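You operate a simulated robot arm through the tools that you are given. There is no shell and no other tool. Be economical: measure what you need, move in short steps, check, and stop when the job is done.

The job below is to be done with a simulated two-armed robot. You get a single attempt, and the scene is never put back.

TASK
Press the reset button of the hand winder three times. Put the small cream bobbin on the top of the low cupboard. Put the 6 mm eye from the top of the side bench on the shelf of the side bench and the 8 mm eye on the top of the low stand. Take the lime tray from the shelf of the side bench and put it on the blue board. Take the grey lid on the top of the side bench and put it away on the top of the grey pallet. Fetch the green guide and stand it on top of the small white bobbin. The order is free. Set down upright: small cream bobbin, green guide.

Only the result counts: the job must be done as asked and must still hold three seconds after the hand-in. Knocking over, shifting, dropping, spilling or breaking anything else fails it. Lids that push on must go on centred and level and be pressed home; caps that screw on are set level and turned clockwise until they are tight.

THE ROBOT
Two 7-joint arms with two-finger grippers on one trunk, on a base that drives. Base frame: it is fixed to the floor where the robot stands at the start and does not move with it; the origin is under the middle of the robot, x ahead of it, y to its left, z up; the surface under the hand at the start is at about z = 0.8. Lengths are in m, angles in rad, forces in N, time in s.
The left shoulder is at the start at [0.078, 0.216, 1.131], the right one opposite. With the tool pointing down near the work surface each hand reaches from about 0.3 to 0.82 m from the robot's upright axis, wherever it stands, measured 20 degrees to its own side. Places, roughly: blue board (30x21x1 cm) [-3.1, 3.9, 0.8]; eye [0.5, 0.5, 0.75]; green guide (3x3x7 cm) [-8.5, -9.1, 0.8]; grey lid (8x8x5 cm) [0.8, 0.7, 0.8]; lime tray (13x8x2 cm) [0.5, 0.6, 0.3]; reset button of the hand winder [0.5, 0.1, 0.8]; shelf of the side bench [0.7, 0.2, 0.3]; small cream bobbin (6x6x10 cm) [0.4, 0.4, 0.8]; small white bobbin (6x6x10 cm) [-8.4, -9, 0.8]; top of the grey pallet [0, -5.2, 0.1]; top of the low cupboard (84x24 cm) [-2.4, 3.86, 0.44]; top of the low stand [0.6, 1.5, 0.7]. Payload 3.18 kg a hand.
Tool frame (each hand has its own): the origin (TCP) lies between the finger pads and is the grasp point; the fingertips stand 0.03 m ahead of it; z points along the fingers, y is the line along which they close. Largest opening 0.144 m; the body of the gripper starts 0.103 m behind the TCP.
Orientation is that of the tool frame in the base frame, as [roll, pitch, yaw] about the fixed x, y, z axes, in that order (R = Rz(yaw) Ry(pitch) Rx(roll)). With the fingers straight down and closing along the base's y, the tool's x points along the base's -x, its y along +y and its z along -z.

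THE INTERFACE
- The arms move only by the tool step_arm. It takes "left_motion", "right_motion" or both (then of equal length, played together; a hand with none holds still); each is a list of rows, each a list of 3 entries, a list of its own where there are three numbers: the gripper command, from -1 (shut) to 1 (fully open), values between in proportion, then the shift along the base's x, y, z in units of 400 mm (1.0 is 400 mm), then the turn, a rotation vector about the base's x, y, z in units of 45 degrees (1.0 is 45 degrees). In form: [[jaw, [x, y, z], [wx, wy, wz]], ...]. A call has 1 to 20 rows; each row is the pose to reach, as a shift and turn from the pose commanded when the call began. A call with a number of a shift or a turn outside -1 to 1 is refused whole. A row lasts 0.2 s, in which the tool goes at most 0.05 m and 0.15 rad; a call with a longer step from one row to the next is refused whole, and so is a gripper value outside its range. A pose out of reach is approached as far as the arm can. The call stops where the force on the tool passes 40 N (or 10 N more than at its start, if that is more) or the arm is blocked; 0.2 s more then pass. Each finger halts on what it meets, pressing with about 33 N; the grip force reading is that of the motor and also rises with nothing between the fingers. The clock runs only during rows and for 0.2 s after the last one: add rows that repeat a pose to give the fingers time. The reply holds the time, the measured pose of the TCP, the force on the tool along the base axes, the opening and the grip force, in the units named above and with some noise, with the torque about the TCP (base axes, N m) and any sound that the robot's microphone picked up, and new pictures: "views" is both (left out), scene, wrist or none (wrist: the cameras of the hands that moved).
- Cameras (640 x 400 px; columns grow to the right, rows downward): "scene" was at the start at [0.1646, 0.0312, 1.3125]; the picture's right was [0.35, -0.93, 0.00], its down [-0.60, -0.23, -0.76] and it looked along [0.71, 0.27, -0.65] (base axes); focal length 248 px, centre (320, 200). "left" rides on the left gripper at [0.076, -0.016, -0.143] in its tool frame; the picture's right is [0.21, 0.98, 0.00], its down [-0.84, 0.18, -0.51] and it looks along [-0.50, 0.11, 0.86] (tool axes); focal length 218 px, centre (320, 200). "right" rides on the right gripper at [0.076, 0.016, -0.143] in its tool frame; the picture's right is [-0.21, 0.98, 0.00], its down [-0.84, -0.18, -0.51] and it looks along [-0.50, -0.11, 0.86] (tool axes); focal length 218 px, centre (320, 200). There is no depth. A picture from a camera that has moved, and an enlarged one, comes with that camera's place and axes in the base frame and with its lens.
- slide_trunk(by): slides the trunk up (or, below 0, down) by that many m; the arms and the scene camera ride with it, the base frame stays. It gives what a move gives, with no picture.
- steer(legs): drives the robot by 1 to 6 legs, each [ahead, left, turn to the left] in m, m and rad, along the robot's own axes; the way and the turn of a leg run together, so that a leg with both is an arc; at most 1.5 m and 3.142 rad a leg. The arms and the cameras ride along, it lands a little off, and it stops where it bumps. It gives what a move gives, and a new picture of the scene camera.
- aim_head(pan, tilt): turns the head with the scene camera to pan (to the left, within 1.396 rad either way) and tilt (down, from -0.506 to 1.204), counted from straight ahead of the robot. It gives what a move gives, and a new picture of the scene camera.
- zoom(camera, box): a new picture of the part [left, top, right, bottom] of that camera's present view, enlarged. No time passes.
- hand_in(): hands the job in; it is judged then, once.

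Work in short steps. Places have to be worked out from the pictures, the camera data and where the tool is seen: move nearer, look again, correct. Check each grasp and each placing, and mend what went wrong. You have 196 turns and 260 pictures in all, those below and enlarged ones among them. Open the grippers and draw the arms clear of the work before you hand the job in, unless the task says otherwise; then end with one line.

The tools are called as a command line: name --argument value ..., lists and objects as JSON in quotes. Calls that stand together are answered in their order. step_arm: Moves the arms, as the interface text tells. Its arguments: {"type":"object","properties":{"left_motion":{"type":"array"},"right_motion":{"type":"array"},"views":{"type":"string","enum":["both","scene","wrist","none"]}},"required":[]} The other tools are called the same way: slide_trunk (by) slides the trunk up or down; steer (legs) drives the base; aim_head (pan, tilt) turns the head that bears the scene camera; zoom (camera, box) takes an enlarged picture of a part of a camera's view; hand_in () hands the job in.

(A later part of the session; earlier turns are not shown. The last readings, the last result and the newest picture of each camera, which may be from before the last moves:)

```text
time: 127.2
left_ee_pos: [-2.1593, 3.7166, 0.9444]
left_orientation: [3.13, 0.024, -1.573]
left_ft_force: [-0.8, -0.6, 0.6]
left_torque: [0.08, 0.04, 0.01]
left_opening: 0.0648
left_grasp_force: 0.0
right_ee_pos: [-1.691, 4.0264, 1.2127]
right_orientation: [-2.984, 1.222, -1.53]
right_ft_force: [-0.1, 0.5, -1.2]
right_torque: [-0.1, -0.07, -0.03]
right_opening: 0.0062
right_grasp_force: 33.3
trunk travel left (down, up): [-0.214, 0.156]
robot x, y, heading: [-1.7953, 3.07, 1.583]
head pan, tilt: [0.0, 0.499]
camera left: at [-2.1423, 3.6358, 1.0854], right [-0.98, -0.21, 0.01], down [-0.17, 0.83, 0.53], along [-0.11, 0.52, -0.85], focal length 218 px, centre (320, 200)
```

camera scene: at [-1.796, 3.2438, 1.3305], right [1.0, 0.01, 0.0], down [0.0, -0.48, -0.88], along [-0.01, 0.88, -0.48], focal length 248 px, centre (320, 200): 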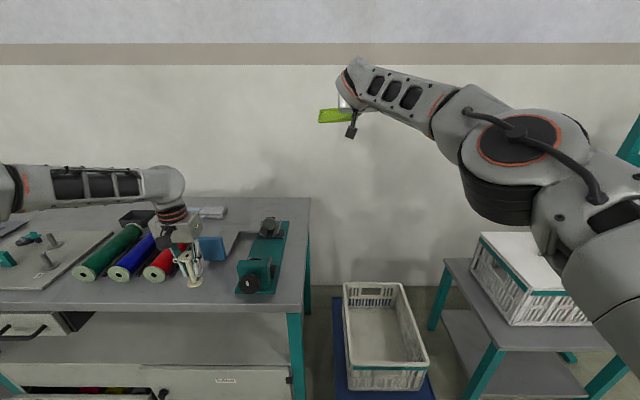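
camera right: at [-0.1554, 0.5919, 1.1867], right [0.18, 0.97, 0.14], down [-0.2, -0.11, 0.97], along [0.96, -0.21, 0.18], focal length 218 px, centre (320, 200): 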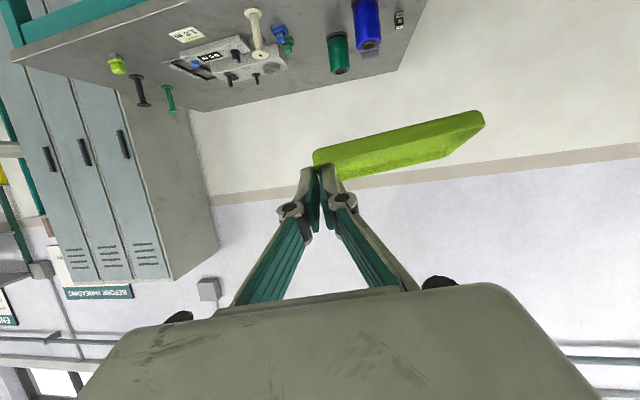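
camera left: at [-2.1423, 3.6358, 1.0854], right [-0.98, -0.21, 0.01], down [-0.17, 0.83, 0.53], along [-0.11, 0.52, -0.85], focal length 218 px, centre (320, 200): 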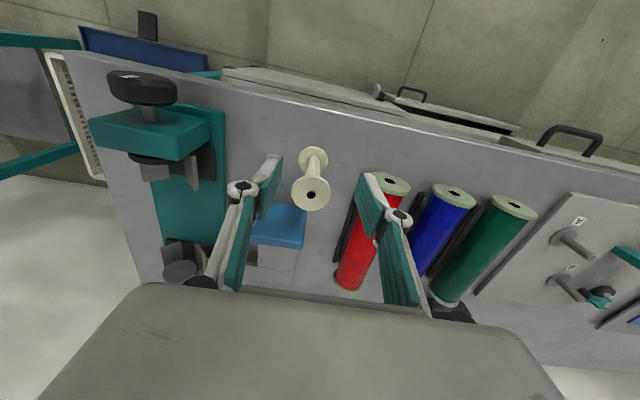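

The bobbin stands at about (-2.16, 3.765). I back the base by 0.17 m and pitch the left hand 60 degrees forward for a shaft grip from the front.

steer --legs '[[-0.17, 0, 0]]'

step_arm --left_motion '[[-0.1, [0, 0.02, 0], [0.17, 0, 0]], [-0.1, [0, 0.04, 0], [0.34, 0, 0]], [-0.1, [0, 0.06, 0], [0.5, 0, 0]], [-0.1, [0, 0.08, 0], [0.67, 0, 0]], [-0.1, [0, 0.08, 0], [0.84, 0, 0]], [-0.1, [0, 0.08, 0], [1, 0, 0]]]' --views "none"

step_arm --left_motion '[[-0.1, [0, 0.0, 0], [0.17, 0, 0]], [-0.1, [0, 0.0, -0.05], [0.34, 0, 0]]]' --views "both"

```text
time: 128.7
left_ee_pos: [-2.1579, 3.5513, 0.9421]
left_orientation: [3.132, 0.023, -1.575]
left_ft_force: [-0.8, -0.7, -0.1]
left_torque: [0.01, 0.01, -0.04]
left_opening: 0.0651
left_grasp_force: 0.1
right_ee_pos: [-1.6876, 3.864, 1.2113]
right_orientation: [-2.983, 1.217, -1.533]
right_ft_force: [0.2, -0.8, -1.7]
right_torque: [-0.1, -0.09, -0.01]
right_opening: 0.006
right_grasp_force: 33.5
trunk travel left (down, up): [-0.214, 0.156]
robot x, y, heading: [-1.7949, 2.9012, 1.581]
head pan, tilt: [0.0, 0.499]
camera scene: at [-1.7957, 3.0789, 1.3303], right [1.0, 0.01, 0.0], down [0.0, -0.48, -0.88], along [-0.01, 0.88, -0.48], focal length 248 px, centre (320, 200)
```

scene: 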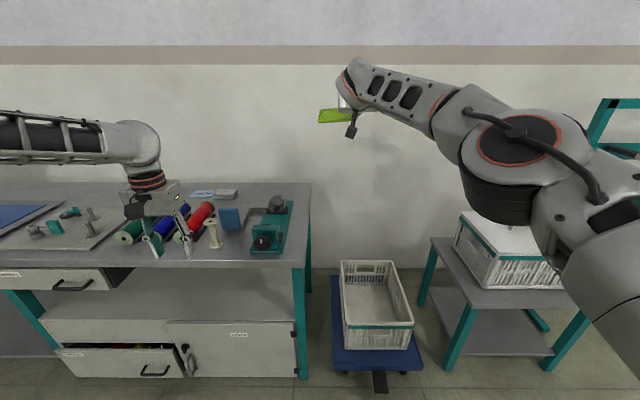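

```text
time: 130.1
left_ee_pos: [-2.1586, 3.5843, 0.9404]
left_orientation: [3.131, 0.807, -1.574]
left_ft_force: [-0.5, 0.2, -0.5]
left_torque: [-0.02, -0.01, -0.01]
left_opening: 0.0649
left_grasp_force: 0.0
right_ee_pos: [-1.6891, 3.8652, 1.2093]
right_orientation: [-2.98, 1.219, -1.529]
right_ft_force: [-1.0, -0.2, -2.4]
right_torque: [-0.07, -0.09, -0.02]
right_opening: 0.0063
right_grasp_force: 33.0
trunk travel left (down, up): [-0.214, 0.156]
robot x, y, heading: [-1.7936, 2.903, 1.58]
head pan, tilt: [0.0, 0.499]
```

```text
time: 130.7
left_ee_pos: [-2.1581, 3.5852, 0.9206]
left_orientation: [3.127, 1.074, -1.578]
left_ft_force: [0.0, -0.5, 0.2]
left_torque: [-0.02, 0.02, 0.01]
left_opening: 0.0648
left_grasp_force: 0.1
right_ee_pos: [-1.6892, 3.8643, 1.2089]
right_orientation: [-2.984, 1.216, -1.534]
right_ft_force: [-0.2, -0.2, -1.1]
right_torque: [-0.1, -0.1, -0.03]
right_opening: 0.0058
right_grasp_force: 33.1
trunk travel left (down, up): [-0.214, 0.156]
robot x, y, heading: [-1.7959, 2.9029, 1.581]
head pan, tilt: [0.0, 0.499]
camera scene: at [-1.7959, 3.0805, 1.33], right [1.0, 0.01, 0.0], down [0.0, -0.48, -0.88], along [-0.01, 0.88, -0.48], focal length 248 px, centre (320, 200)
camera left: at [-2.1407, 3.4239, 0.923], right [-0.98, -0.11, -0.18], down [-0.17, -0.05, 0.98], along [-0.11, 0.99, 0.03], focal length 218 px, centre (320, 200)
```

scene: 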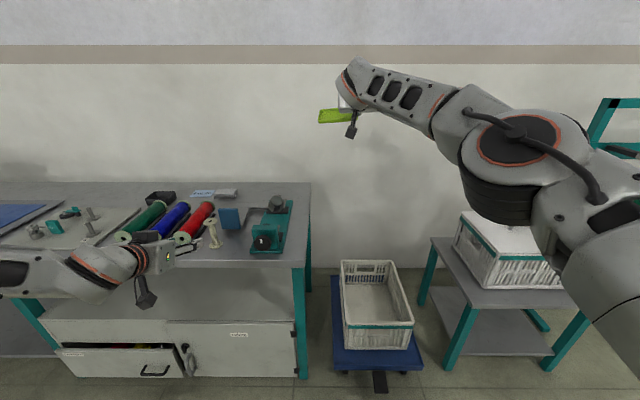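
left: 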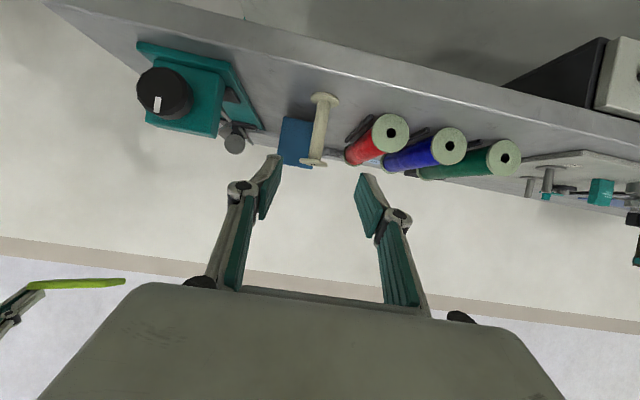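

The pitched hand looks good. The bobbin's mid-shaft is at about (-2.157, 3.765, 0.822); I narrow the opening to clear the red spool, drop to that height in front of the bench, and advance most of the way.

step_arm --left_motion '[[-0.375, [0, 0, -0.1], [0, 0, 0]], [-0.375, [0, 0, -0.2], [0, 0, 0]], [-0.375, [0, 0.03, -0.245], [0, 0, 0]], [-0.375, [0, 0.12, -0.245], [0, 0, 0]], [-0.375, [0, 0.2, -0.245], [0, 0, 0]], [-0.375, [0, 0.26, -0.245], [0, 0, 0]]]' --views "wrist"

```text
time: 132.1
left_ee_pos: [-2.1591, 3.6889, 0.8239]
left_orientation: [3.125, 1.073, -1.579]
left_ft_force: [0.4, -0.5, 0.2]
left_torque: [0.0, 0.02, 0.01]
left_opening: 0.0448
left_grasp_force: 0.2
right_ee_pos: [-1.6886, 3.8643, 1.2097]
right_orientation: [-2.985, 1.217, -1.533]
right_ft_force: [0.2, 0.3, -1.3]
right_torque: [-0.06, -0.08, 0.02]
right_opening: 0.0063
right_grasp_force: 32.6
trunk travel left (down, up): [-0.214, 0.156]
robot x, y, heading: [-1.7971, 2.9024, 1.578]
head pan, tilt: [0.0, 0.499]
camera left: at [-2.1418, 3.5258, 0.8256], right [-0.98, -0.11, -0.18], down [-0.17, -0.04, 0.98], along [-0.11, 0.99, 0.03], focal length 218 px, centre (320, 200)
```

left: 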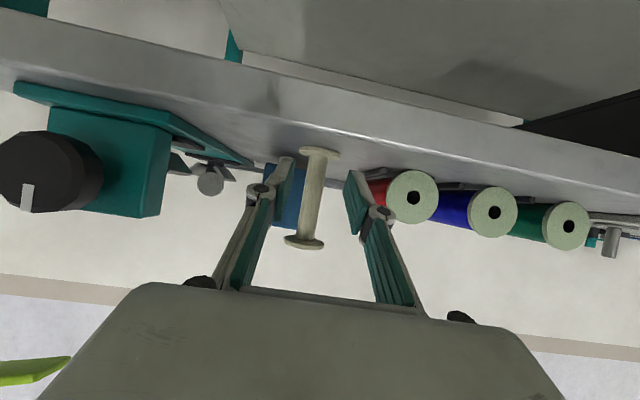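

Bobbin centred between the fingers, mid-shaft at z about 0.83. I advance the last 7.5 cm, slightly higher, and close.

step_arm --left_motion '[[-0.375, [0, 0.07, 0.015], [0, 0, 0]], [-0.375, [0, 0.14, 0.015], [0, 0, 0]], [-0.375, [0, 0.188, 0.015], [0, 0, 0]], [-1, [0, 0.188, 0.015], [0, 0, 0]], [-1, [0, 0.188, 0.015], [0, 0, 0]], [-1, [0, 0.188, 0.015], [0, 0, 0]]]' --views "both"

```text
time: 133.5
left_ee_pos: [-2.1711, 3.7403, 0.8498]
left_orientation: [3.125, 1.073, -1.578]
left_ft_force: [0.3, 0.5, -0.5]
left_torque: [0.03, -0.02, 0.03]
left_opening: 0.018
left_grasp_force: 33.0
left hand out of reach, approached as far as the arm can: row 2, 3, 4, 5, 6
right_ee_pos: [-1.6887, 3.8639, 1.2091]
right_orientation: [-2.984, 1.219, -1.532]
right_ft_force: [-0.6, 0.1, -1.8]
right_torque: [-0.07, -0.12, -0.04]
right_opening: 0.0059
right_grasp_force: 32.5
trunk travel left (down, up): [-0.214, 0.156]
robot x, y, heading: [-1.7961, 2.9067, 1.575]
head pan, tilt: [0.0, 0.499]
camera scene: at [-1.7957, 3.0796, 1.3303], right [1.0, 0.01, 0.0], down [0.0, -0.48, -0.88], along [-0.01, 0.88, -0.48], focal length 248 px, centre (320, 200)
camera left: at [-2.1522, 3.5788, 0.8523], right [-0.98, -0.11, -0.18], down [-0.17, -0.05, 0.98], along [-0.11, 0.99, 0.03], focal length 218 px, centre (320, 200)
```

scene: 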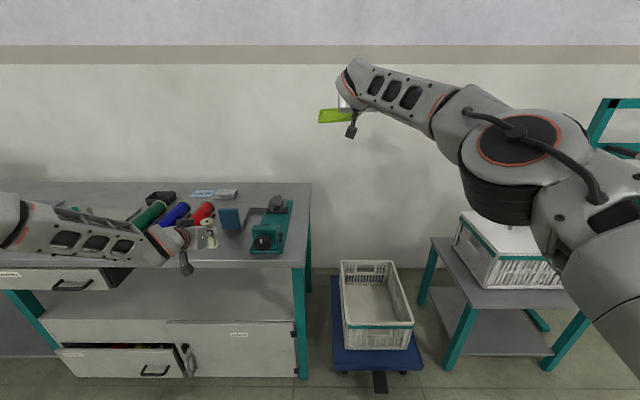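
left: 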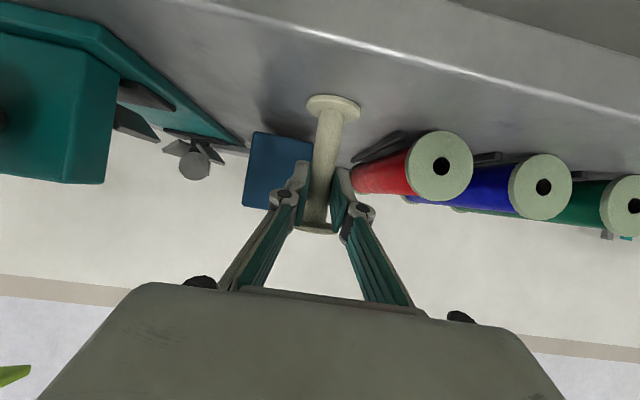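

The arm reached its limit slightly early but the jaw closed on the shaft (18 mm). I zoom to check the grip and uprightness.

zoom --camera "left" --box '[240, 80, 400, 260]'

zoom --camera "scene" --box '[150, 190, 260, 270]'

```text
2.22 times, centred on (320, 170) of left
camera zoom: at [-2.1522, 3.5788, 0.8523], right [-0.98, -0.11, -0.18], down [-0.17, -0.05, 0.98], along [-0.11, 0.99, 0.03], focal length 485 px, centre (320, 267)
```

zoom: 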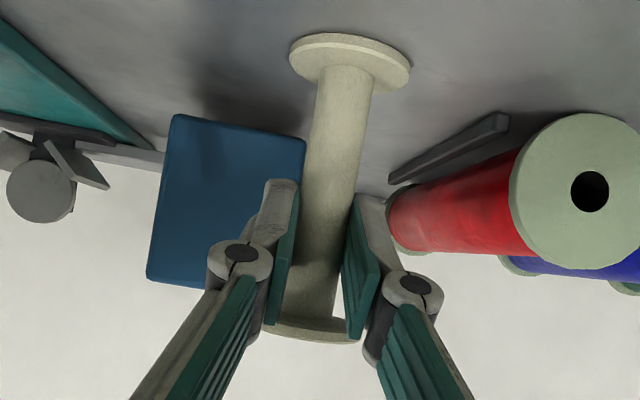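

```text
5.00 times, centred on (205, 230) of scene
camera zoom: at [-1.7957, 3.0796, 1.3303], right [1.0, 0.01, 0.0], down [0.0, -0.48, -0.88], along [-0.01, 0.88, -0.48], focal length 1242 px, centre (895, 50)
```

zoom: 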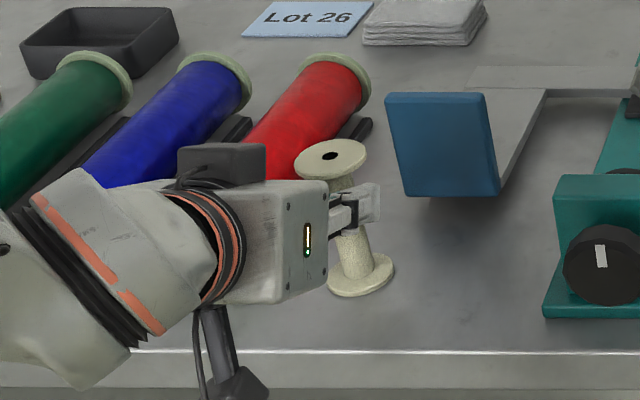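

The shaft grip is firm and the bobbin upright. I lift it clear, draw it back, and reverse the base to go to the blue board with the tray first.

step_arm --left_motion '[[-1, [0, 0, 0.08], [0, 0, 0]], [-1, [0, 0, 0.18], [0, 0, 0]], [-1, [0, 0, 0.28], [0, 0, 0]], [-1, [0, 0, 0.38], [0, 0, 0]], [-1, [0, -0.1, 0.4], [0, 0, 0]], [-1, [0, -0.2, 0.4], [0, 0, 0]]]' --views "none"

steer --legs '[[-0.3, 0, 0], [0, 0.5, 0.0]]'

aim_head --pan 0.5 --tilt 0.5

```text
time: 134.9
left_ee_pos: [-2.1702, 3.6604, 1.0094]
left_orientation: [3.121, 1.075, -1.58]
left_ft_force: [0.0, 0.1, 0.3]
left_torque: [-0.02, 0.02, 0.04]
left_opening: 0.0183
left_grasp_force: 33.1
right_ee_pos: [-1.6892, 3.8639, 1.2111]
right_orientation: [-2.985, 1.222, -1.534]
right_ft_force: [0.5, -0.5, -1.2]
right_torque: [-0.12, -0.09, -0.02]
right_opening: 0.006
right_grasp_force: 33.5
trunk travel left (down, up): [-0.214, 0.156]
robot x, y, heading: [-1.7946, 2.9037, 1.576]
head pan, tilt: [0.0, 0.499]
```

```text
time: 141.5
left_ee_pos: [-2.6748, 3.3563, 1.0079]
left_orientation: [3.123, 1.074, -1.577]
left_ft_force: [-0.5, 0.3, -0.9]
left_torque: [0.03, 0.0, -0.01]
left_opening: 0.018
left_grasp_force: 33.0
right_ee_pos: [-2.1933, 3.5597, 1.2106]
right_orientation: [-2.983, 1.22, -1.531]
right_ft_force: [0.0, 0.3, -1.3]
right_torque: [-0.02, -0.07, 0.04]
right_opening: 0.0058
right_grasp_force: 33.3
trunk travel left (down, up): [-0.214, 0.156]
robot x, y, heading: [-2.2975, 2.5981, 1.579]
head pan, tilt: [0.0, 0.499]
camera scene: at [-2.2992, 2.7752, 1.3303], right [1.0, 0.01, 0.0], down [0.0, -0.48, -0.88], along [-0.01, 0.88, -0.48], focal length 248 px, centre (320, 200)
```

scene: 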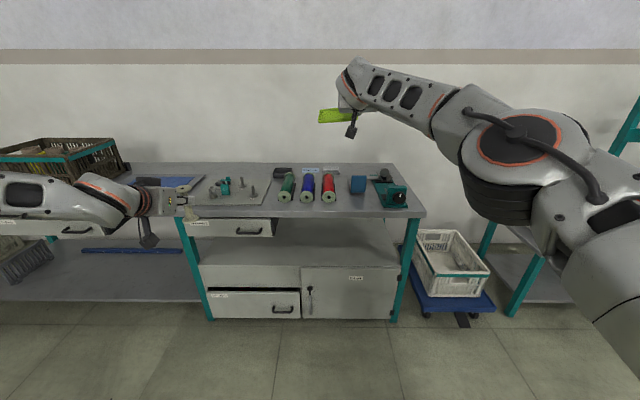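

```text
time: 142.4
left_ee_pos: [-2.6752, 3.3568, 1.0089]
left_orientation: [3.124, 1.073, -1.576]
left_ft_force: [-0.7, 0.9, -0.3]
left_torque: [-0.02, 0.0, 0.04]
left_opening: 0.0179
left_grasp_force: 33.0
right_ee_pos: [-2.1939, 3.5593, 1.2092]
right_orientation: [-2.982, 1.218, -1.53]
right_ft_force: [-0.2, 0.4, -1.1]
right_torque: [-0.04, -0.07, 0.03]
right_opening: 0.0061
right_grasp_force: 33.2
trunk travel left (down, up): [-0.214, 0.156]
robot x, y, heading: [-2.2949, 2.601, 1.584]
head pan, tilt: [0.499, 0.499]
camera scene: at [-2.3424, 2.7637, 1.3303], right [0.87, 0.49, 0.0], down [0.23, -0.42, -0.88], along [-0.43, 0.77, -0.48], focal length 248 px, centre (320, 200)
```

scene: 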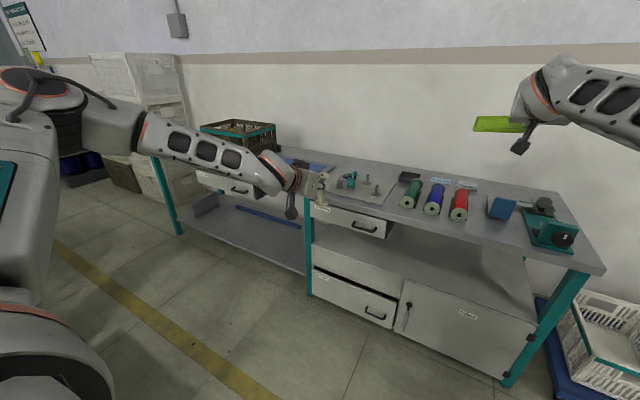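

The floor ahead is clear; a cart further left stays at y below 2.9. I move to about (-2.75, 3.0) and turn towards the blue board so the tray hand points at it.

steer --legs '[[0.4, 0.45, 0], [0, 0, 0.42]]'

aim_head --pan 0.0 --tilt 0.6

```text
time: 148.1
left_ee_pos: [-3.4041, 3.5367, 1.0094]
left_orientation: [3.126, 1.071, -1.152]
left_ft_force: [-0.1, 0.4, -0.5]
left_torque: [0.01, -0.05, -0.03]
left_opening: 0.0182
left_grasp_force: 32.6
right_ee_pos: [-3.0486, 3.9197, 1.2105]
right_orientation: [-2.984, 1.22, -1.107]
right_ft_force: [-0.1, 0.0, -1.6]
right_torque: [-0.06, -0.11, -0.01]
right_opening: 0.0059
right_grasp_force: 33.0
trunk travel left (down, up): [-0.214, 0.156]
robot x, y, heading: [-2.7478, 3.0036, 2.003]
head pan, tilt: [0.499, 0.499]
camera scene: at [-2.8576, 3.1321, 1.3303], right [0.6, 0.8, 0.0], down [0.38, -0.29, -0.88], along [-0.7, 0.52, -0.48], focal length 248 px, centre (320, 200)
```

scene: 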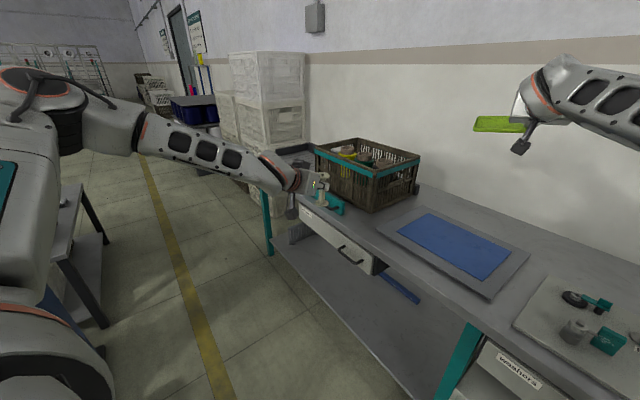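

```text
time: 149.0
left_ee_pos: [-3.403, 3.5359, 1.0074]
left_orientation: [3.126, 1.073, -1.154]
left_ft_force: [0.3, -0.1, -0.5]
left_torque: [-0.02, 0.0, -0.01]
left_opening: 0.0181
left_grasp_force: 32.8
right_ee_pos: [-3.0491, 3.9201, 1.2091]
right_orientation: [-2.983, 1.218, -1.106]
right_ft_force: [-0.5, -0.5, -0.9]
right_torque: [-0.03, -0.1, 0.01]
right_opening: 0.0061
right_grasp_force: 32.9
trunk travel left (down, up): [-0.214, 0.156]
robot x, y, heading: [-2.7481, 3.0022, 2.009]
head pan, tilt: [0.0, 0.6]
camera scene: at [-2.8213, 3.1584, 1.3212], right [0.91, 0.42, 0.0], down [0.24, -0.51, -0.83], along [-0.35, 0.75, -0.56], focal length 248 px, centre (320, 200)
```

scene: 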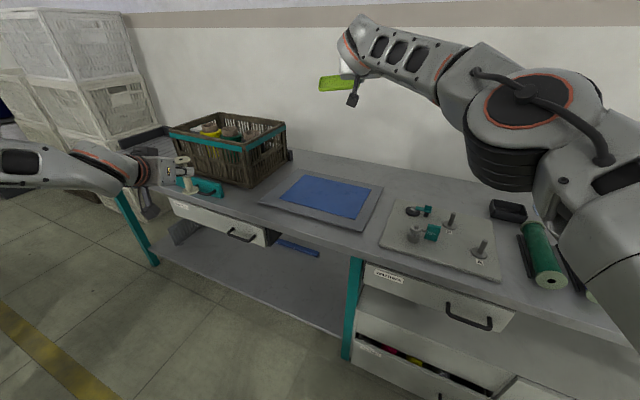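

The board centre is at about (-3.138, 3.896), nearly under the tray hand. I level the tray and lower to z 0.95.

step_arm --right_motion '[[-1, [-0.02, -0.01, -0.08], [-0.1, -0.045, 0]], [-1, [-0.04, -0.025, -0.18], [-0.2, -0.09, 0]], [-1, [-0.065, -0.042, -0.28], [-0.3, -0.14, 0]], [-1, [-0.065, -0.042, -0.4], [-0.392, -0.184, 0]], [-1, [-0.065, -0.042, -0.52], [-0.392, -0.184, 0]], [-1, [-0.065, -0.042, -0.63], [-0.392, -0.184, 0]]]' --views "both"

```text
time: 150.4
left_ee_pos: [-3.4032, 3.5377, 1.0076]
left_orientation: [3.12, 1.071, -1.158]
left_ft_force: [-0.6, 0.9, -0.9]
left_torque: [-0.01, 0.03, 0.06]
left_opening: 0.0179
left_grasp_force: 32.8
right_ee_pos: [-3.0521, 3.8909, 0.9473]
right_orientation: [-2.999, 0.876, -1.121]
right_ft_force: [-0.3, 0.4, -2.3]
right_torque: [-0.05, -0.12, 0.03]
right_opening: 0.006
right_grasp_force: 33.7
right hand out of reach, approached as far as the arm can: row 1, 2, 3, 4, 5, 6
trunk travel left (down, up): [-0.214, 0.156]
robot x, y, heading: [-2.7503, 3.0044, 2.004]
head pan, tilt: [0.0, 0.6]
camera scene: at [-2.8207, 3.161, 1.3206], right [0.91, 0.42, 0.0], down [0.24, -0.52, -0.82], along [-0.35, 0.75, -0.57], focal length 248 px, centre (320, 200)
camera right: at [-3.0168, 3.7352, 0.9758], right [-0.98, -0.2, 0.07], down [0.04, 0.17, 0.99], along [-0.21, 0.96, -0.16], focal length 218 px, centre (320, 200)
```

scene: 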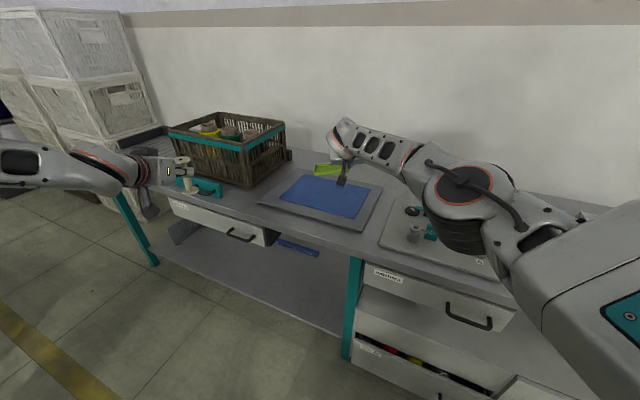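
right: 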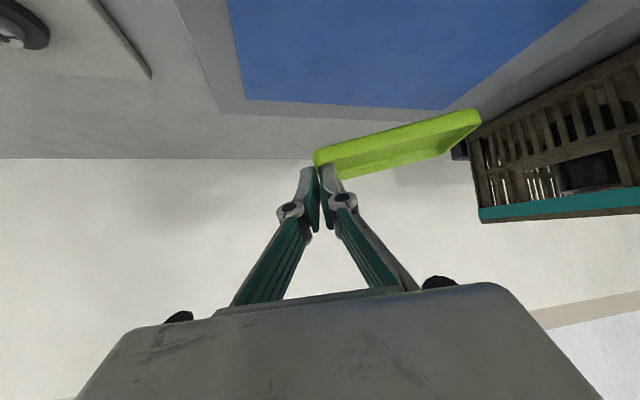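

The tray's landing point falls well inside the blue board. I continue down to about z 0.85.

step_arm --right_motion '[[-1, [0, 0, -0.08], [0, 0, 0]], [-1, [0, 0, -0.16], [0, 0, 0]], [-1, [0, 0, -0.23], [0, 0, 0]]]' --views "wrist"

```text
time: 151.2
left_ee_pos: [-3.4033, 3.5365, 1.0081]
left_orientation: [3.125, 1.073, -1.153]
left_ft_force: [0.1, -0.8, 0.2]
left_torque: [0.01, -0.02, -0.06]
left_opening: 0.0179
left_grasp_force: 33.0
right_ee_pos: [-3.0469, 3.8843, 0.8583]
right_orientation: [-2.995, 0.879, -1.119]
right_ft_force: [-0.3, 0.3, -1.9]
right_torque: [-0.05, -0.06, 0.02]
right_opening: 0.0058
right_grasp_force: 33.0
right hand out of reach, approached as far as the arm can: row 2, 3
trunk travel left (down, up): [-0.214, 0.156]
robot x, y, heading: [-2.7501, 3.0009, 2.006]
head pan, tilt: [0.0, 0.6]
camera right: at [-3.01, 3.7289, 0.8873], right [-0.98, -0.21, 0.07], down [0.04, 0.16, 0.99], along [-0.21, 0.96, -0.15], focal length 218 px, centre (320, 200)
```

right: 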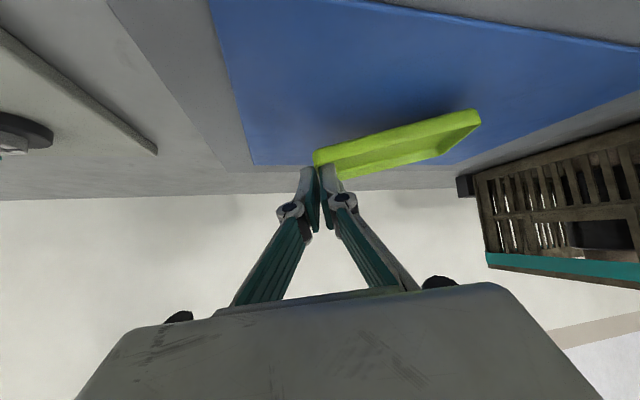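

The tray is above the board with margin all round. I lower in small steps to contact.

step_arm --right_motion '[[-1, [0.01, -0.02, -0.025], [0, 0, 0]], [-1, [0.01, -0.025, -0.05], [0, 0, 0]], [-1, [0.01, -0.025, -0.065], [0, 0, 0]], [-1, [0.01, -0.025, -0.08], [0, 0, 0]]]' --views "wrist"

zoom --camera "scene" --box '[240, 130, 400, 240]'

```text
time: 152.2
left_ee_pos: [-3.403, 3.5362, 1.0101]
left_orientation: [3.125, 1.075, -1.153]
left_ft_force: [-1.1, -0.4, -0.5]
left_torque: [0.01, 0.01, -0.03]
left_opening: 0.018
left_grasp_force: 32.7
right_ee_pos: [-3.0382, 3.8746, 0.8314]
right_orientation: [-2.995, 0.882, -1.118]
right_ft_force: [0.2, 0.7, 5.7]
right_torque: [-0.11, 0.12, -0.04]
right_opening: 0.006
right_grasp_force: 33.2
trunk travel left (down, up): [-0.214, 0.156]
robot x, y, heading: [-2.7501, 3.0025, 2.005]
head pan, tilt: [0.0, 0.6]
camera right: at [-3.0032, 3.7191, 0.8592], right [-0.98, -0.2, 0.07], down [0.04, 0.16, 0.99], along [-0.21, 0.97, -0.15], focal length 218 px, centre (320, 200)
```

right: 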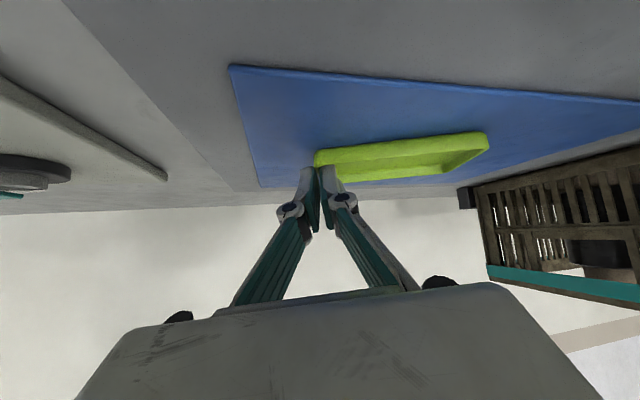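

```text
3.64 times, centred on (320, 185) of scene
camera zoom: at [-2.8208, 3.1576, 1.3215], right [0.91, 0.42, 0.0], down [0.24, -0.51, -0.83], along [-0.35, 0.75, -0.56], focal length 904 px, centre (320, 254)
```

zoom: 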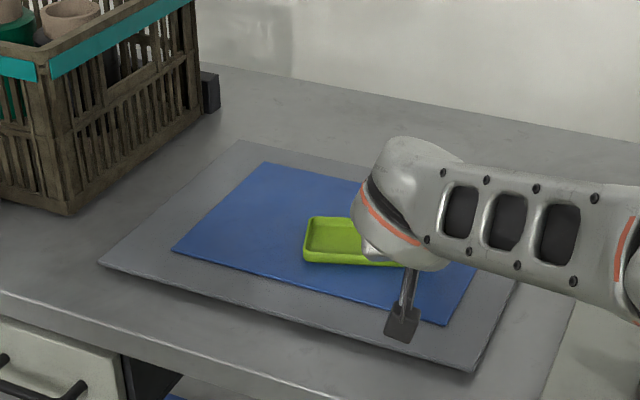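

Contact (6 N); the tray sits on the blue board. I open slightly and lift the fingers straight out.

step_arm --right_motion '[[-0.9, [0, 0, 0.003], [0, 0, 0]], [-0.75, [0, 0, 0.003], [0, 0, 0]], [-0.75, [0, 0, 0.05], [0, 0, 0]], [-0.75, [0, 0, 0.12], [0, 0, 0]], [-0.75, [0, 0, 0.22], [0, 0, 0]], [-0.75, [0, 0, 0.33], [0, 0, 0]]]' --views "both"

```text
time: 153.6
left_ee_pos: [-3.4045, 3.5354, 1.0102]
left_orientation: [3.125, 1.074, -1.151]
left_ft_force: [0.4, -0.3, -0.5]
left_torque: [0.02, 0.01, 0.0]
left_opening: 0.0181
left_grasp_force: 33.6
right_ee_pos: [-3.041, 3.8704, 0.9603]
right_orientation: [-2.997, 0.878, -1.118]
right_ft_force: [-0.7, -0.5, -0.2]
right_torque: [0.03, 0.01, 0.01]
right_opening: 0.0177
right_grasp_force: 0.1
trunk travel left (down, up): [-0.214, 0.156]
robot x, y, heading: [-2.7484, 2.9957, 2.007]
head pan, tilt: [0.0, 0.6]
camera scene: at [-2.8208, 3.1573, 1.3215], right [0.91, 0.42, 0.0], down [0.24, -0.51, -0.83], along [-0.35, 0.75, -0.56], focal length 248 px, centre (320, 200)
camera right: at [-3.0049, 3.7154, 0.9885], right [-0.98, -0.2, 0.07], down [0.04, 0.16, 0.99], along [-0.21, 0.97, -0.15], focal length 218 px, centre (320, 200)
```

scene: 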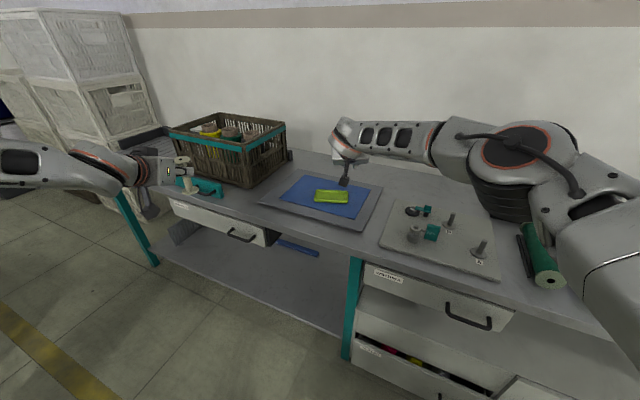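
right: 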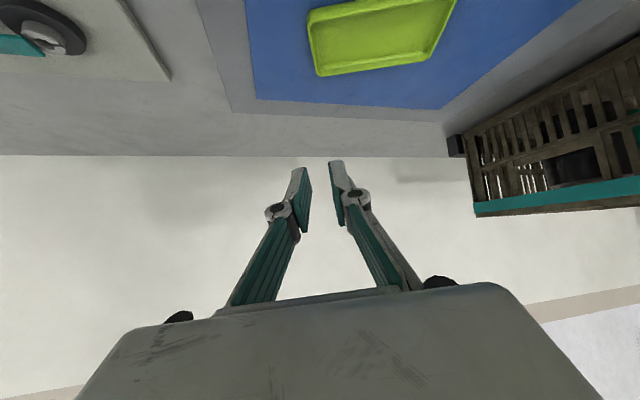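

The tray rests on the blue board. Now the bobbin: I reverse, turn square to the bench, and sidestep in front of the drawer-free part of the cupboard.

steer --legs '[[-0.45, 0, 0], [0, 0, -0.437], [0, -0.62, 0]]'

step_arm --right_motion '[[-0.75, [0.02, -0.1, 0.06], [-0.17, 0, 0]], [-0.75, [0.04, -0.2, 0.12], [-0.34, 0, 0]], [-0.75, [0.06, -0.3, 0.18], [-0.5, 0, 0]], [-0.75, [0.08, -0.4, 0.24], [-0.67, 0, 0]], [-0.75, [0.1, -0.5, 0.3], [-0.84, 0, 0]], [-0.75, [0.12, -0.6, 0.36], [-1, 0, 0]], [-0.75, [0.14, -0.7, 0.42], [-1, 0, 0]], [-0.75, [0.16, -0.8, 0.48], [-1, 0, 0]], [-0.75, [0.18, -0.9, 0.52], [-1, 0, 0]], [-0.75, [0.2, -0.99, 0.56], [-1, 0, 0]]]' --views "none"

slide_trunk --by -0.2

aim_head --pan 0.0 --tilt 0.6

```text
time: 163.2
left_ee_pos: [-2.3135, 3.3509, 1.0079]
left_orientation: [3.125, 1.071, -1.576]
left_ft_force: [0.5, 0.8, -0.2]
left_torque: [0.02, -0.01, 0.0]
left_opening: 0.0179
left_grasp_force: 32.9
right_ee_pos: [-1.846, 3.5072, 0.9588]
right_orientation: [-2.996, 0.878, -1.542]
right_ft_force: [-0.1, 0.1, 0.0]
right_torque: [0.01, 0.0, 0.02]
right_opening: 0.0178
right_grasp_force: 0.1
trunk travel left (down, up): [-0.214, 0.156]
robot x, y, heading: [-1.9369, 2.5916, 1.581]
head pan, tilt: [0.0, 0.6]
camera scene: at [-1.938, 2.7683, 1.3212], right [1.0, 0.01, 0.0], down [0.01, -0.56, -0.83], along [-0.01, 0.82, -0.56], focal length 248 px, centre (320, 200)
```

scene: 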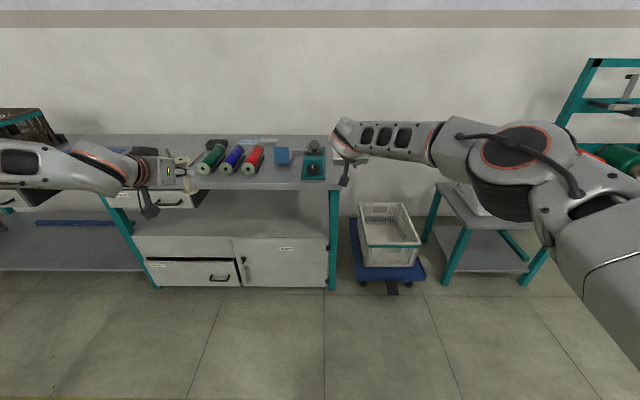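

```text
time: 165.4
left_ee_pos: [-2.3141, 3.351, 1.0111]
left_orientation: [3.12, 1.077, -1.576]
left_ft_force: [-0.6, -0.8, -0.7]
left_torque: [0.0, -0.02, 0.01]
left_opening: 0.0176
left_grasp_force: 32.7
right_ee_pos: [-1.7658, 3.1116, 1.1836]
right_orientation: [-3.018, 0.095, -1.552]
right_ft_force: [-0.3, 0.1, -0.3]
right_torque: [-0.01, 0.0, 0.0]
right_opening: 0.0182
right_grasp_force: 0.1
right hand out of reach, approached as far as the arm can: row 6
trunk travel left (down, up): [-0.214, 0.156]
robot x, y, heading: [-1.9376, 2.5939, 1.582]
head pan, tilt: [0.0, 0.6]
```

```text
time: 167.5
left_ee_pos: [-2.3153, 3.3505, 0.81]
left_orientation: [3.122, 1.078, -1.578]
left_ft_force: [0.6, 0.0, 0.6]
left_torque: [0.0, 0.0, -0.02]
left_opening: 0.018
left_grasp_force: 33.5
right_ee_pos: [-1.7668, 3.1114, 0.9848]
right_orientation: [-3.017, 0.097, -1.553]
right_ft_force: [0.3, 0.3, 0.0]
right_torque: [0.02, 0.02, 0.03]
right_opening: 0.0183
right_grasp_force: 0.1
trunk travel left (down, up): [-0.014, 0.356]
robot x, y, heading: [-1.9331, 2.5935, 1.585]
head pan, tilt: [0.0, 0.6]
```

```text
time: 168.1
left_ee_pos: [-2.3123, 3.3517, 0.8091]
left_orientation: [3.124, 1.075, -1.576]
left_ft_force: [0.1, -0.7, -0.1]
left_torque: [0.0, -0.04, 0.01]
left_opening: 0.0182
left_grasp_force: 33.0
right_ee_pos: [-1.7661, 3.1128, 0.9831]
right_orientation: [-3.018, 0.094, -1.553]
right_ft_force: [0.2, 0.6, -0.4]
right_torque: [0.01, 0.03, 0.0]
right_opening: 0.018
right_grasp_force: 0.1
trunk travel left (down, up): [-0.014, 0.356]
robot x, y, heading: [-1.9368, 2.5966, 1.575]
head pan, tilt: [0.0, 0.6]
camera scene: at [-1.9402, 2.9642, 1.0771], right [1.0, 0.01, 0.0], down [0.01, -0.56, -0.83], along [-0.01, 0.82, -0.56], focal length 248 px, centre (320, 200)
```

scene: 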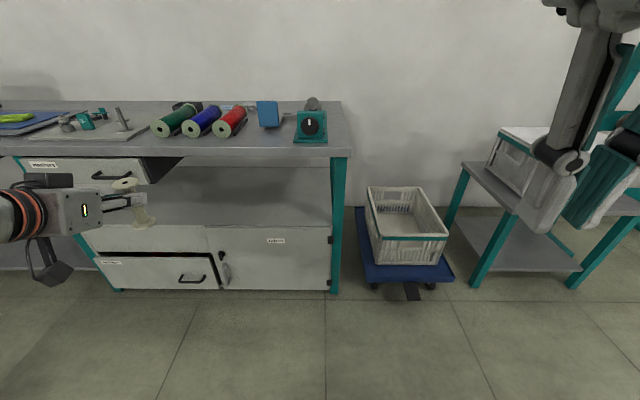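

The left hand holds the bobbin at (-2.31, 3.35, 0.81). The cupboard top front edge is at y 3.715, z 0.44. I lower the hand in front of the bench to about z 0.55.

step_arm --left_motion '[[-1, [0, 0, -0.11], [0, 0, 0]], [-1, [0, 0, -0.22], [0, 0, 0]], [-1, [0, 0, -0.33], [0, 0, 0]], [-1, [0, 0, -0.44], [0, 0, 0]], [-1, [0, 0, -0.55], [0, 0, 0]], [-1, [0, 0, -0.655], [0, 0, 0]]]' --views "wrist"

```text
time: 169.5
left_ee_pos: [-2.314, 3.353, 0.5476]
left_orientation: [3.124, 1.074, -1.577]
left_ft_force: [-0.5, 0.2, -0.5]
left_torque: [-0.01, 0.02, 0.0]
left_opening: 0.018
left_grasp_force: 32.9
right_ee_pos: [-1.7661, 3.1125, 0.9811]
right_orientation: [-3.017, 0.092, -1.552]
right_ft_force: [-0.9, 0.5, 0.1]
right_torque: [-0.02, -0.04, -0.02]
right_opening: 0.018
right_grasp_force: 0.0
trunk travel left (down, up): [-0.014, 0.356]
robot x, y, heading: [-1.9375, 2.5926, 1.58]
head pan, tilt: [0.0, 0.6]
camera left: at [-2.2962, 3.1906, 0.5491], right [-0.98, -0.11, -0.18], down [-0.17, -0.05, 0.98], along [-0.12, 0.99, 0.03], focal length 218 px, centre (320, 200)
```

left: 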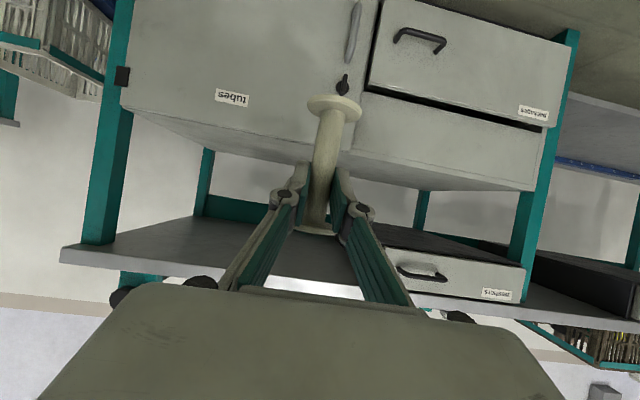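

The view confirms the cupboard top at about z 0.447 and the bobbin bottom at 0.475, so there is clearance. I drive in 0.395 m and slightly right.

steer --legs '[[0.395, -0.06, -0.008]]'

step_arm --left_motion '[[-1, [0, 0, -0.02], [0, 0, 0]]]' --views "wrist"

```text
time: 172.0
left_ee_pos: [-2.2515, 3.7504, 0.5482]
left_orientation: [3.124, 1.072, -1.583]
left_ft_force: [1.3, -0.6, -0.4]
left_torque: [0.0, -0.02, 0.01]
left_opening: 0.0181
left_grasp_force: 32.3
right_ee_pos: [-1.7048, 3.5084, 0.9829]
right_orientation: [-3.017, 0.093, -1.561]
right_ft_force: [0.0, -0.2, -0.1]
right_torque: [-0.04, -0.04, -0.01]
right_opening: 0.0181
right_grasp_force: 0.0
trunk travel left (down, up): [-0.014, 0.356]
robot x, y, heading: [-1.8782, 2.9883, 1.573]
head pan, tilt: [0.0, 0.6]
camera scene: at [-1.8802, 3.3609, 1.077], right [1.0, 0.0, 0.0], down [0.0, -0.57, -0.82], along [0.0, 0.82, -0.57], focal length 248 px, centre (320, 200)
```

scene: 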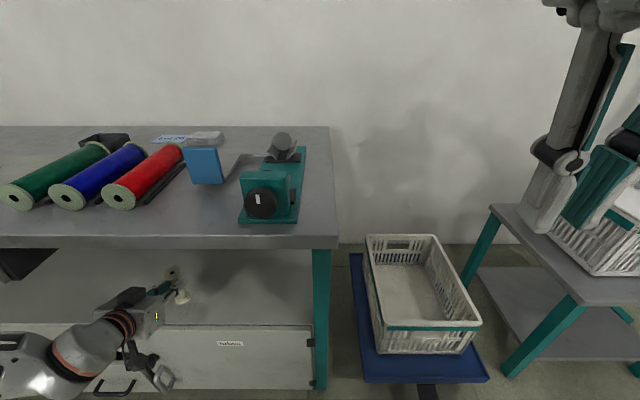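

```text
time: 172.4
left_ee_pos: [-2.2507, 3.7501, 0.5409]
left_orientation: [3.124, 1.073, -1.582]
left_ft_force: [-0.3, 0.7, -0.1]
left_torque: [-0.03, -0.03, 0.03]
left_opening: 0.0182
left_grasp_force: 32.8
right_ee_pos: [-1.7052, 3.5085, 0.9828]
right_orientation: [-3.019, 0.092, -1.559]
right_ft_force: [0.0, 0.1, 0.0]
right_torque: [-0.01, 0.03, -0.05]
right_opening: 0.0181
right_grasp_force: 0.2
trunk travel left (down, up): [-0.014, 0.356]
robot x, y, heading: [-1.8779, 2.9944, 1.574]
head pan, tilt: [0.0, 0.6]
camera left: at [-2.2345, 3.5891, 0.542], right [-0.98, -0.1, -0.18], down [-0.17, -0.04, 0.98], along [-0.11, 0.99, 0.03], focal length 218 px, centre (320, 200)
```

left: 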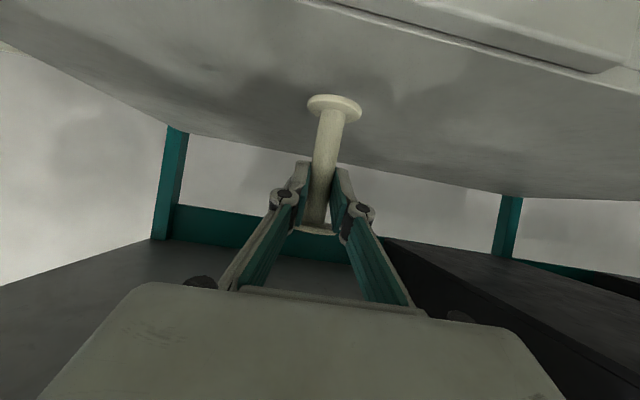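

The bobbin is over the cupboard top. I lower gently to contact.

step_arm --left_motion '[[-1, [0, 0, -0.02], [0, 0, 0]], [-1, [0, 0, -0.035], [0, 0, 0]], [-1, [0, 0, -0.045], [0, 0, 0]], [-1, [0, 0, -0.055], [0, 0, 0]], [-1, [0, 0, -0.062], [0, 0, 0]]]' --views "wrist"

```text
time: 173.6
left_ee_pos: [-2.2523, 3.7504, 0.516]
left_orientation: [3.125, 1.074, -1.583]
left_ft_force: [0.3, -0.1, 0.1]
left_torque: [-0.01, -0.01, 0.0]
left_opening: 0.0182
left_grasp_force: 33.2
right_ee_pos: [-1.7055, 3.5081, 0.9828]
right_orientation: [-3.018, 0.095, -1.558]
right_ft_force: [0.3, 0.5, 0.0]
right_torque: [0.03, 0.01, 0.03]
right_opening: 0.0178
right_grasp_force: 0.1
trunk travel left (down, up): [-0.014, 0.356]
robot x, y, heading: [-1.8773, 2.9897, 1.574]
head pan, tilt: [0.0, 0.6]
camera left: at [-2.2348, 3.5893, 0.5173], right [-0.98, -0.1, -0.17], down [-0.17, -0.04, 0.98], along [-0.11, 0.99, 0.03], focal length 218 px, centre (320, 200)
```

left: 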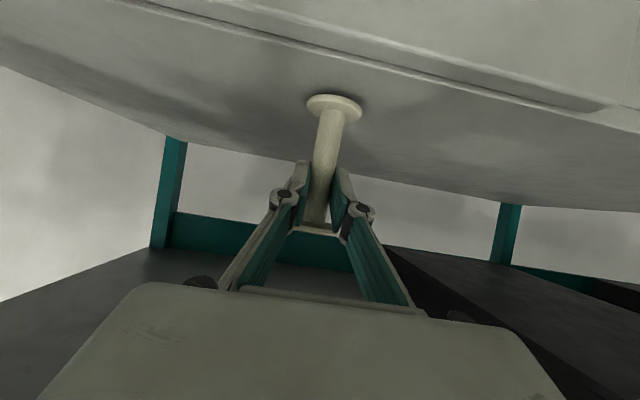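

No contact yet at z 0.516; I continue in 3 mm steps.

step_arm --left_motion '[[-1, [0, 0, -0.008], [0, 0, 0]], [-1, [0, 0, -0.016], [0, 0, 0]], [-1, [0, 0, -0.023], [0, 0, 0]], [-1, [0, 0, -0.029], [0, 0, 0]]]' --views "wrist"

```text
time: 174.6
left_ee_pos: [-2.251, 3.7526, 0.5095]
left_orientation: [3.121, 1.084, -1.586]
left_ft_force: [-1.1, -4.6, 22.9]
left_torque: [-0.17, -0.21, -0.07]
left_opening: 0.0181
left_grasp_force: 33.3
right_ee_pos: [-1.7038, 3.5057, 0.9847]
right_orientation: [-3.018, 0.098, -1.558]
right_ft_force: [0.2, 0.0, 0.4]
right_torque: [0.01, 0.02, -0.01]
right_opening: 0.0178
right_grasp_force: 0.1
trunk travel left (down, up): [-0.014, 0.356]
robot x, y, heading: [-1.8794, 2.99, 1.571]
head pan, tilt: [0.0, 0.6]
camera left: at [-2.2344, 3.5914, 0.51], right [-0.98, -0.1, -0.17], down [-0.17, -0.06, 0.98], along [-0.11, 0.99, 0.04], focal length 218 px, centre (320, 200)
```

left: 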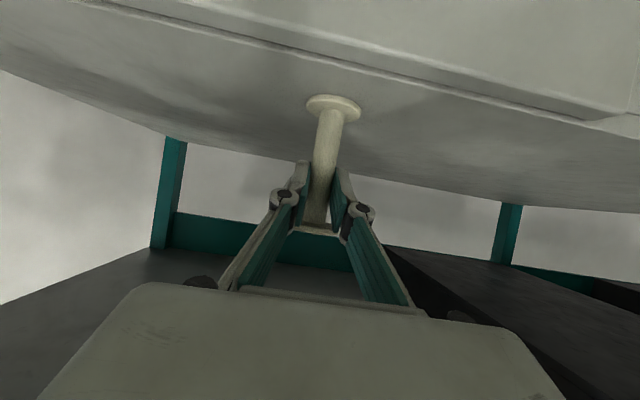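

Firm contact. I relieve the load, open, check, and withdraw straight back.

step_arm --left_motion '[[-1, [0, 0, 0.012], [0, 0, 0]], [-0.6, [0, 0, 0.012], [0, 0, 0]], [-0.3, [0, 0, 0.012], [0, 0, 0]], [-0.3, [0, 0, 0.012], [0, 0, 0]]]' --views "wrist"

step_arm --left_motion '[[-0.3, [0, -0.06, 0.0], [0, 0, 0]], [-0.3, [0, -0.14, 0.0], [0, 0, 0]], [-0.3, [0, -0.24, 0.0], [0, 0, 0]]]' --views "wrist"

```text
time: 175.6
left_ee_pos: [-2.2515, 3.752, 0.5083]
left_orientation: [3.124, 1.074, -1.582]
left_ft_force: [-0.7, -0.6, 0.5]
left_torque: [0.02, 0.0, 0.01]
left_opening: 0.0504
left_grasp_force: 0.1
right_ee_pos: [-1.7046, 3.5079, 0.9827]
right_orientation: [-3.018, 0.095, -1.558]
right_ft_force: [0.1, 0.2, 0.1]
right_torque: [0.05, 0.02, 0.02]
right_opening: 0.0178
right_grasp_force: 0.0
trunk travel left (down, up): [-0.014, 0.356]
robot x, y, heading: [-1.8785, 2.9911, 1.571]
head pan, tilt: [0.0, 0.6]
camera left: at [-2.2342, 3.5899, 0.5099], right [-0.98, -0.1, -0.18], down [-0.17, -0.04, 0.98], along [-0.11, 0.99, 0.03], focal length 218 px, centre (320, 200)
```

left: 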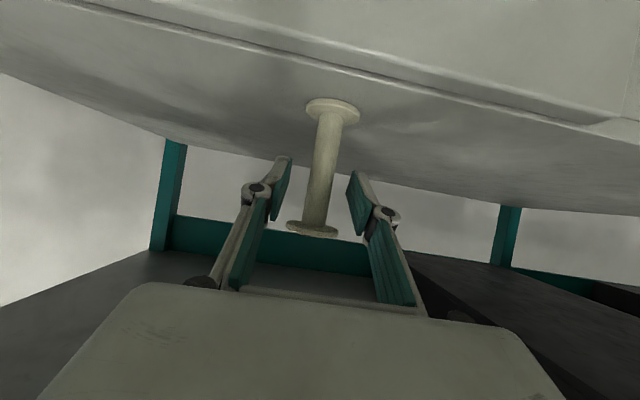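

```text
time: 176.4
left_ee_pos: [-2.2511, 3.6554, 0.5106]
left_orientation: [3.124, 1.075, -1.582]
left_ft_force: [0.5, 0.3, 0.4]
left_torque: [0.0, 0.0, -0.01]
left_opening: 0.0504
left_grasp_force: 0.0
right_ee_pos: [-1.705, 3.5065, 0.9828]
right_orientation: [-3.017, 0.094, -1.558]
right_ft_force: [-1.1, 0.3, 0.1]
right_torque: [-0.03, 0.0, 0.02]
right_opening: 0.0182
right_grasp_force: 0.1
trunk travel left (down, up): [-0.014, 0.356]
robot x, y, heading: [-1.8798, 2.9899, 1.577]
head pan, tilt: [0.0, 0.6]
camera left: at [-2.2349, 3.4934, 0.5128], right [-0.98, -0.1, -0.18], down [-0.17, -0.05, 0.98], along [-0.11, 0.99, 0.03], focal length 218 px, centre (320, 200)
```

left: 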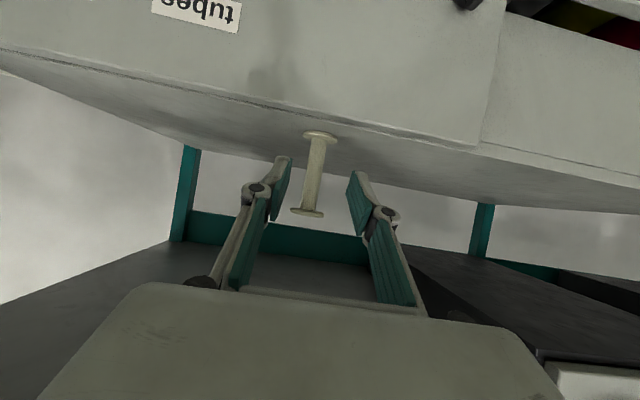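

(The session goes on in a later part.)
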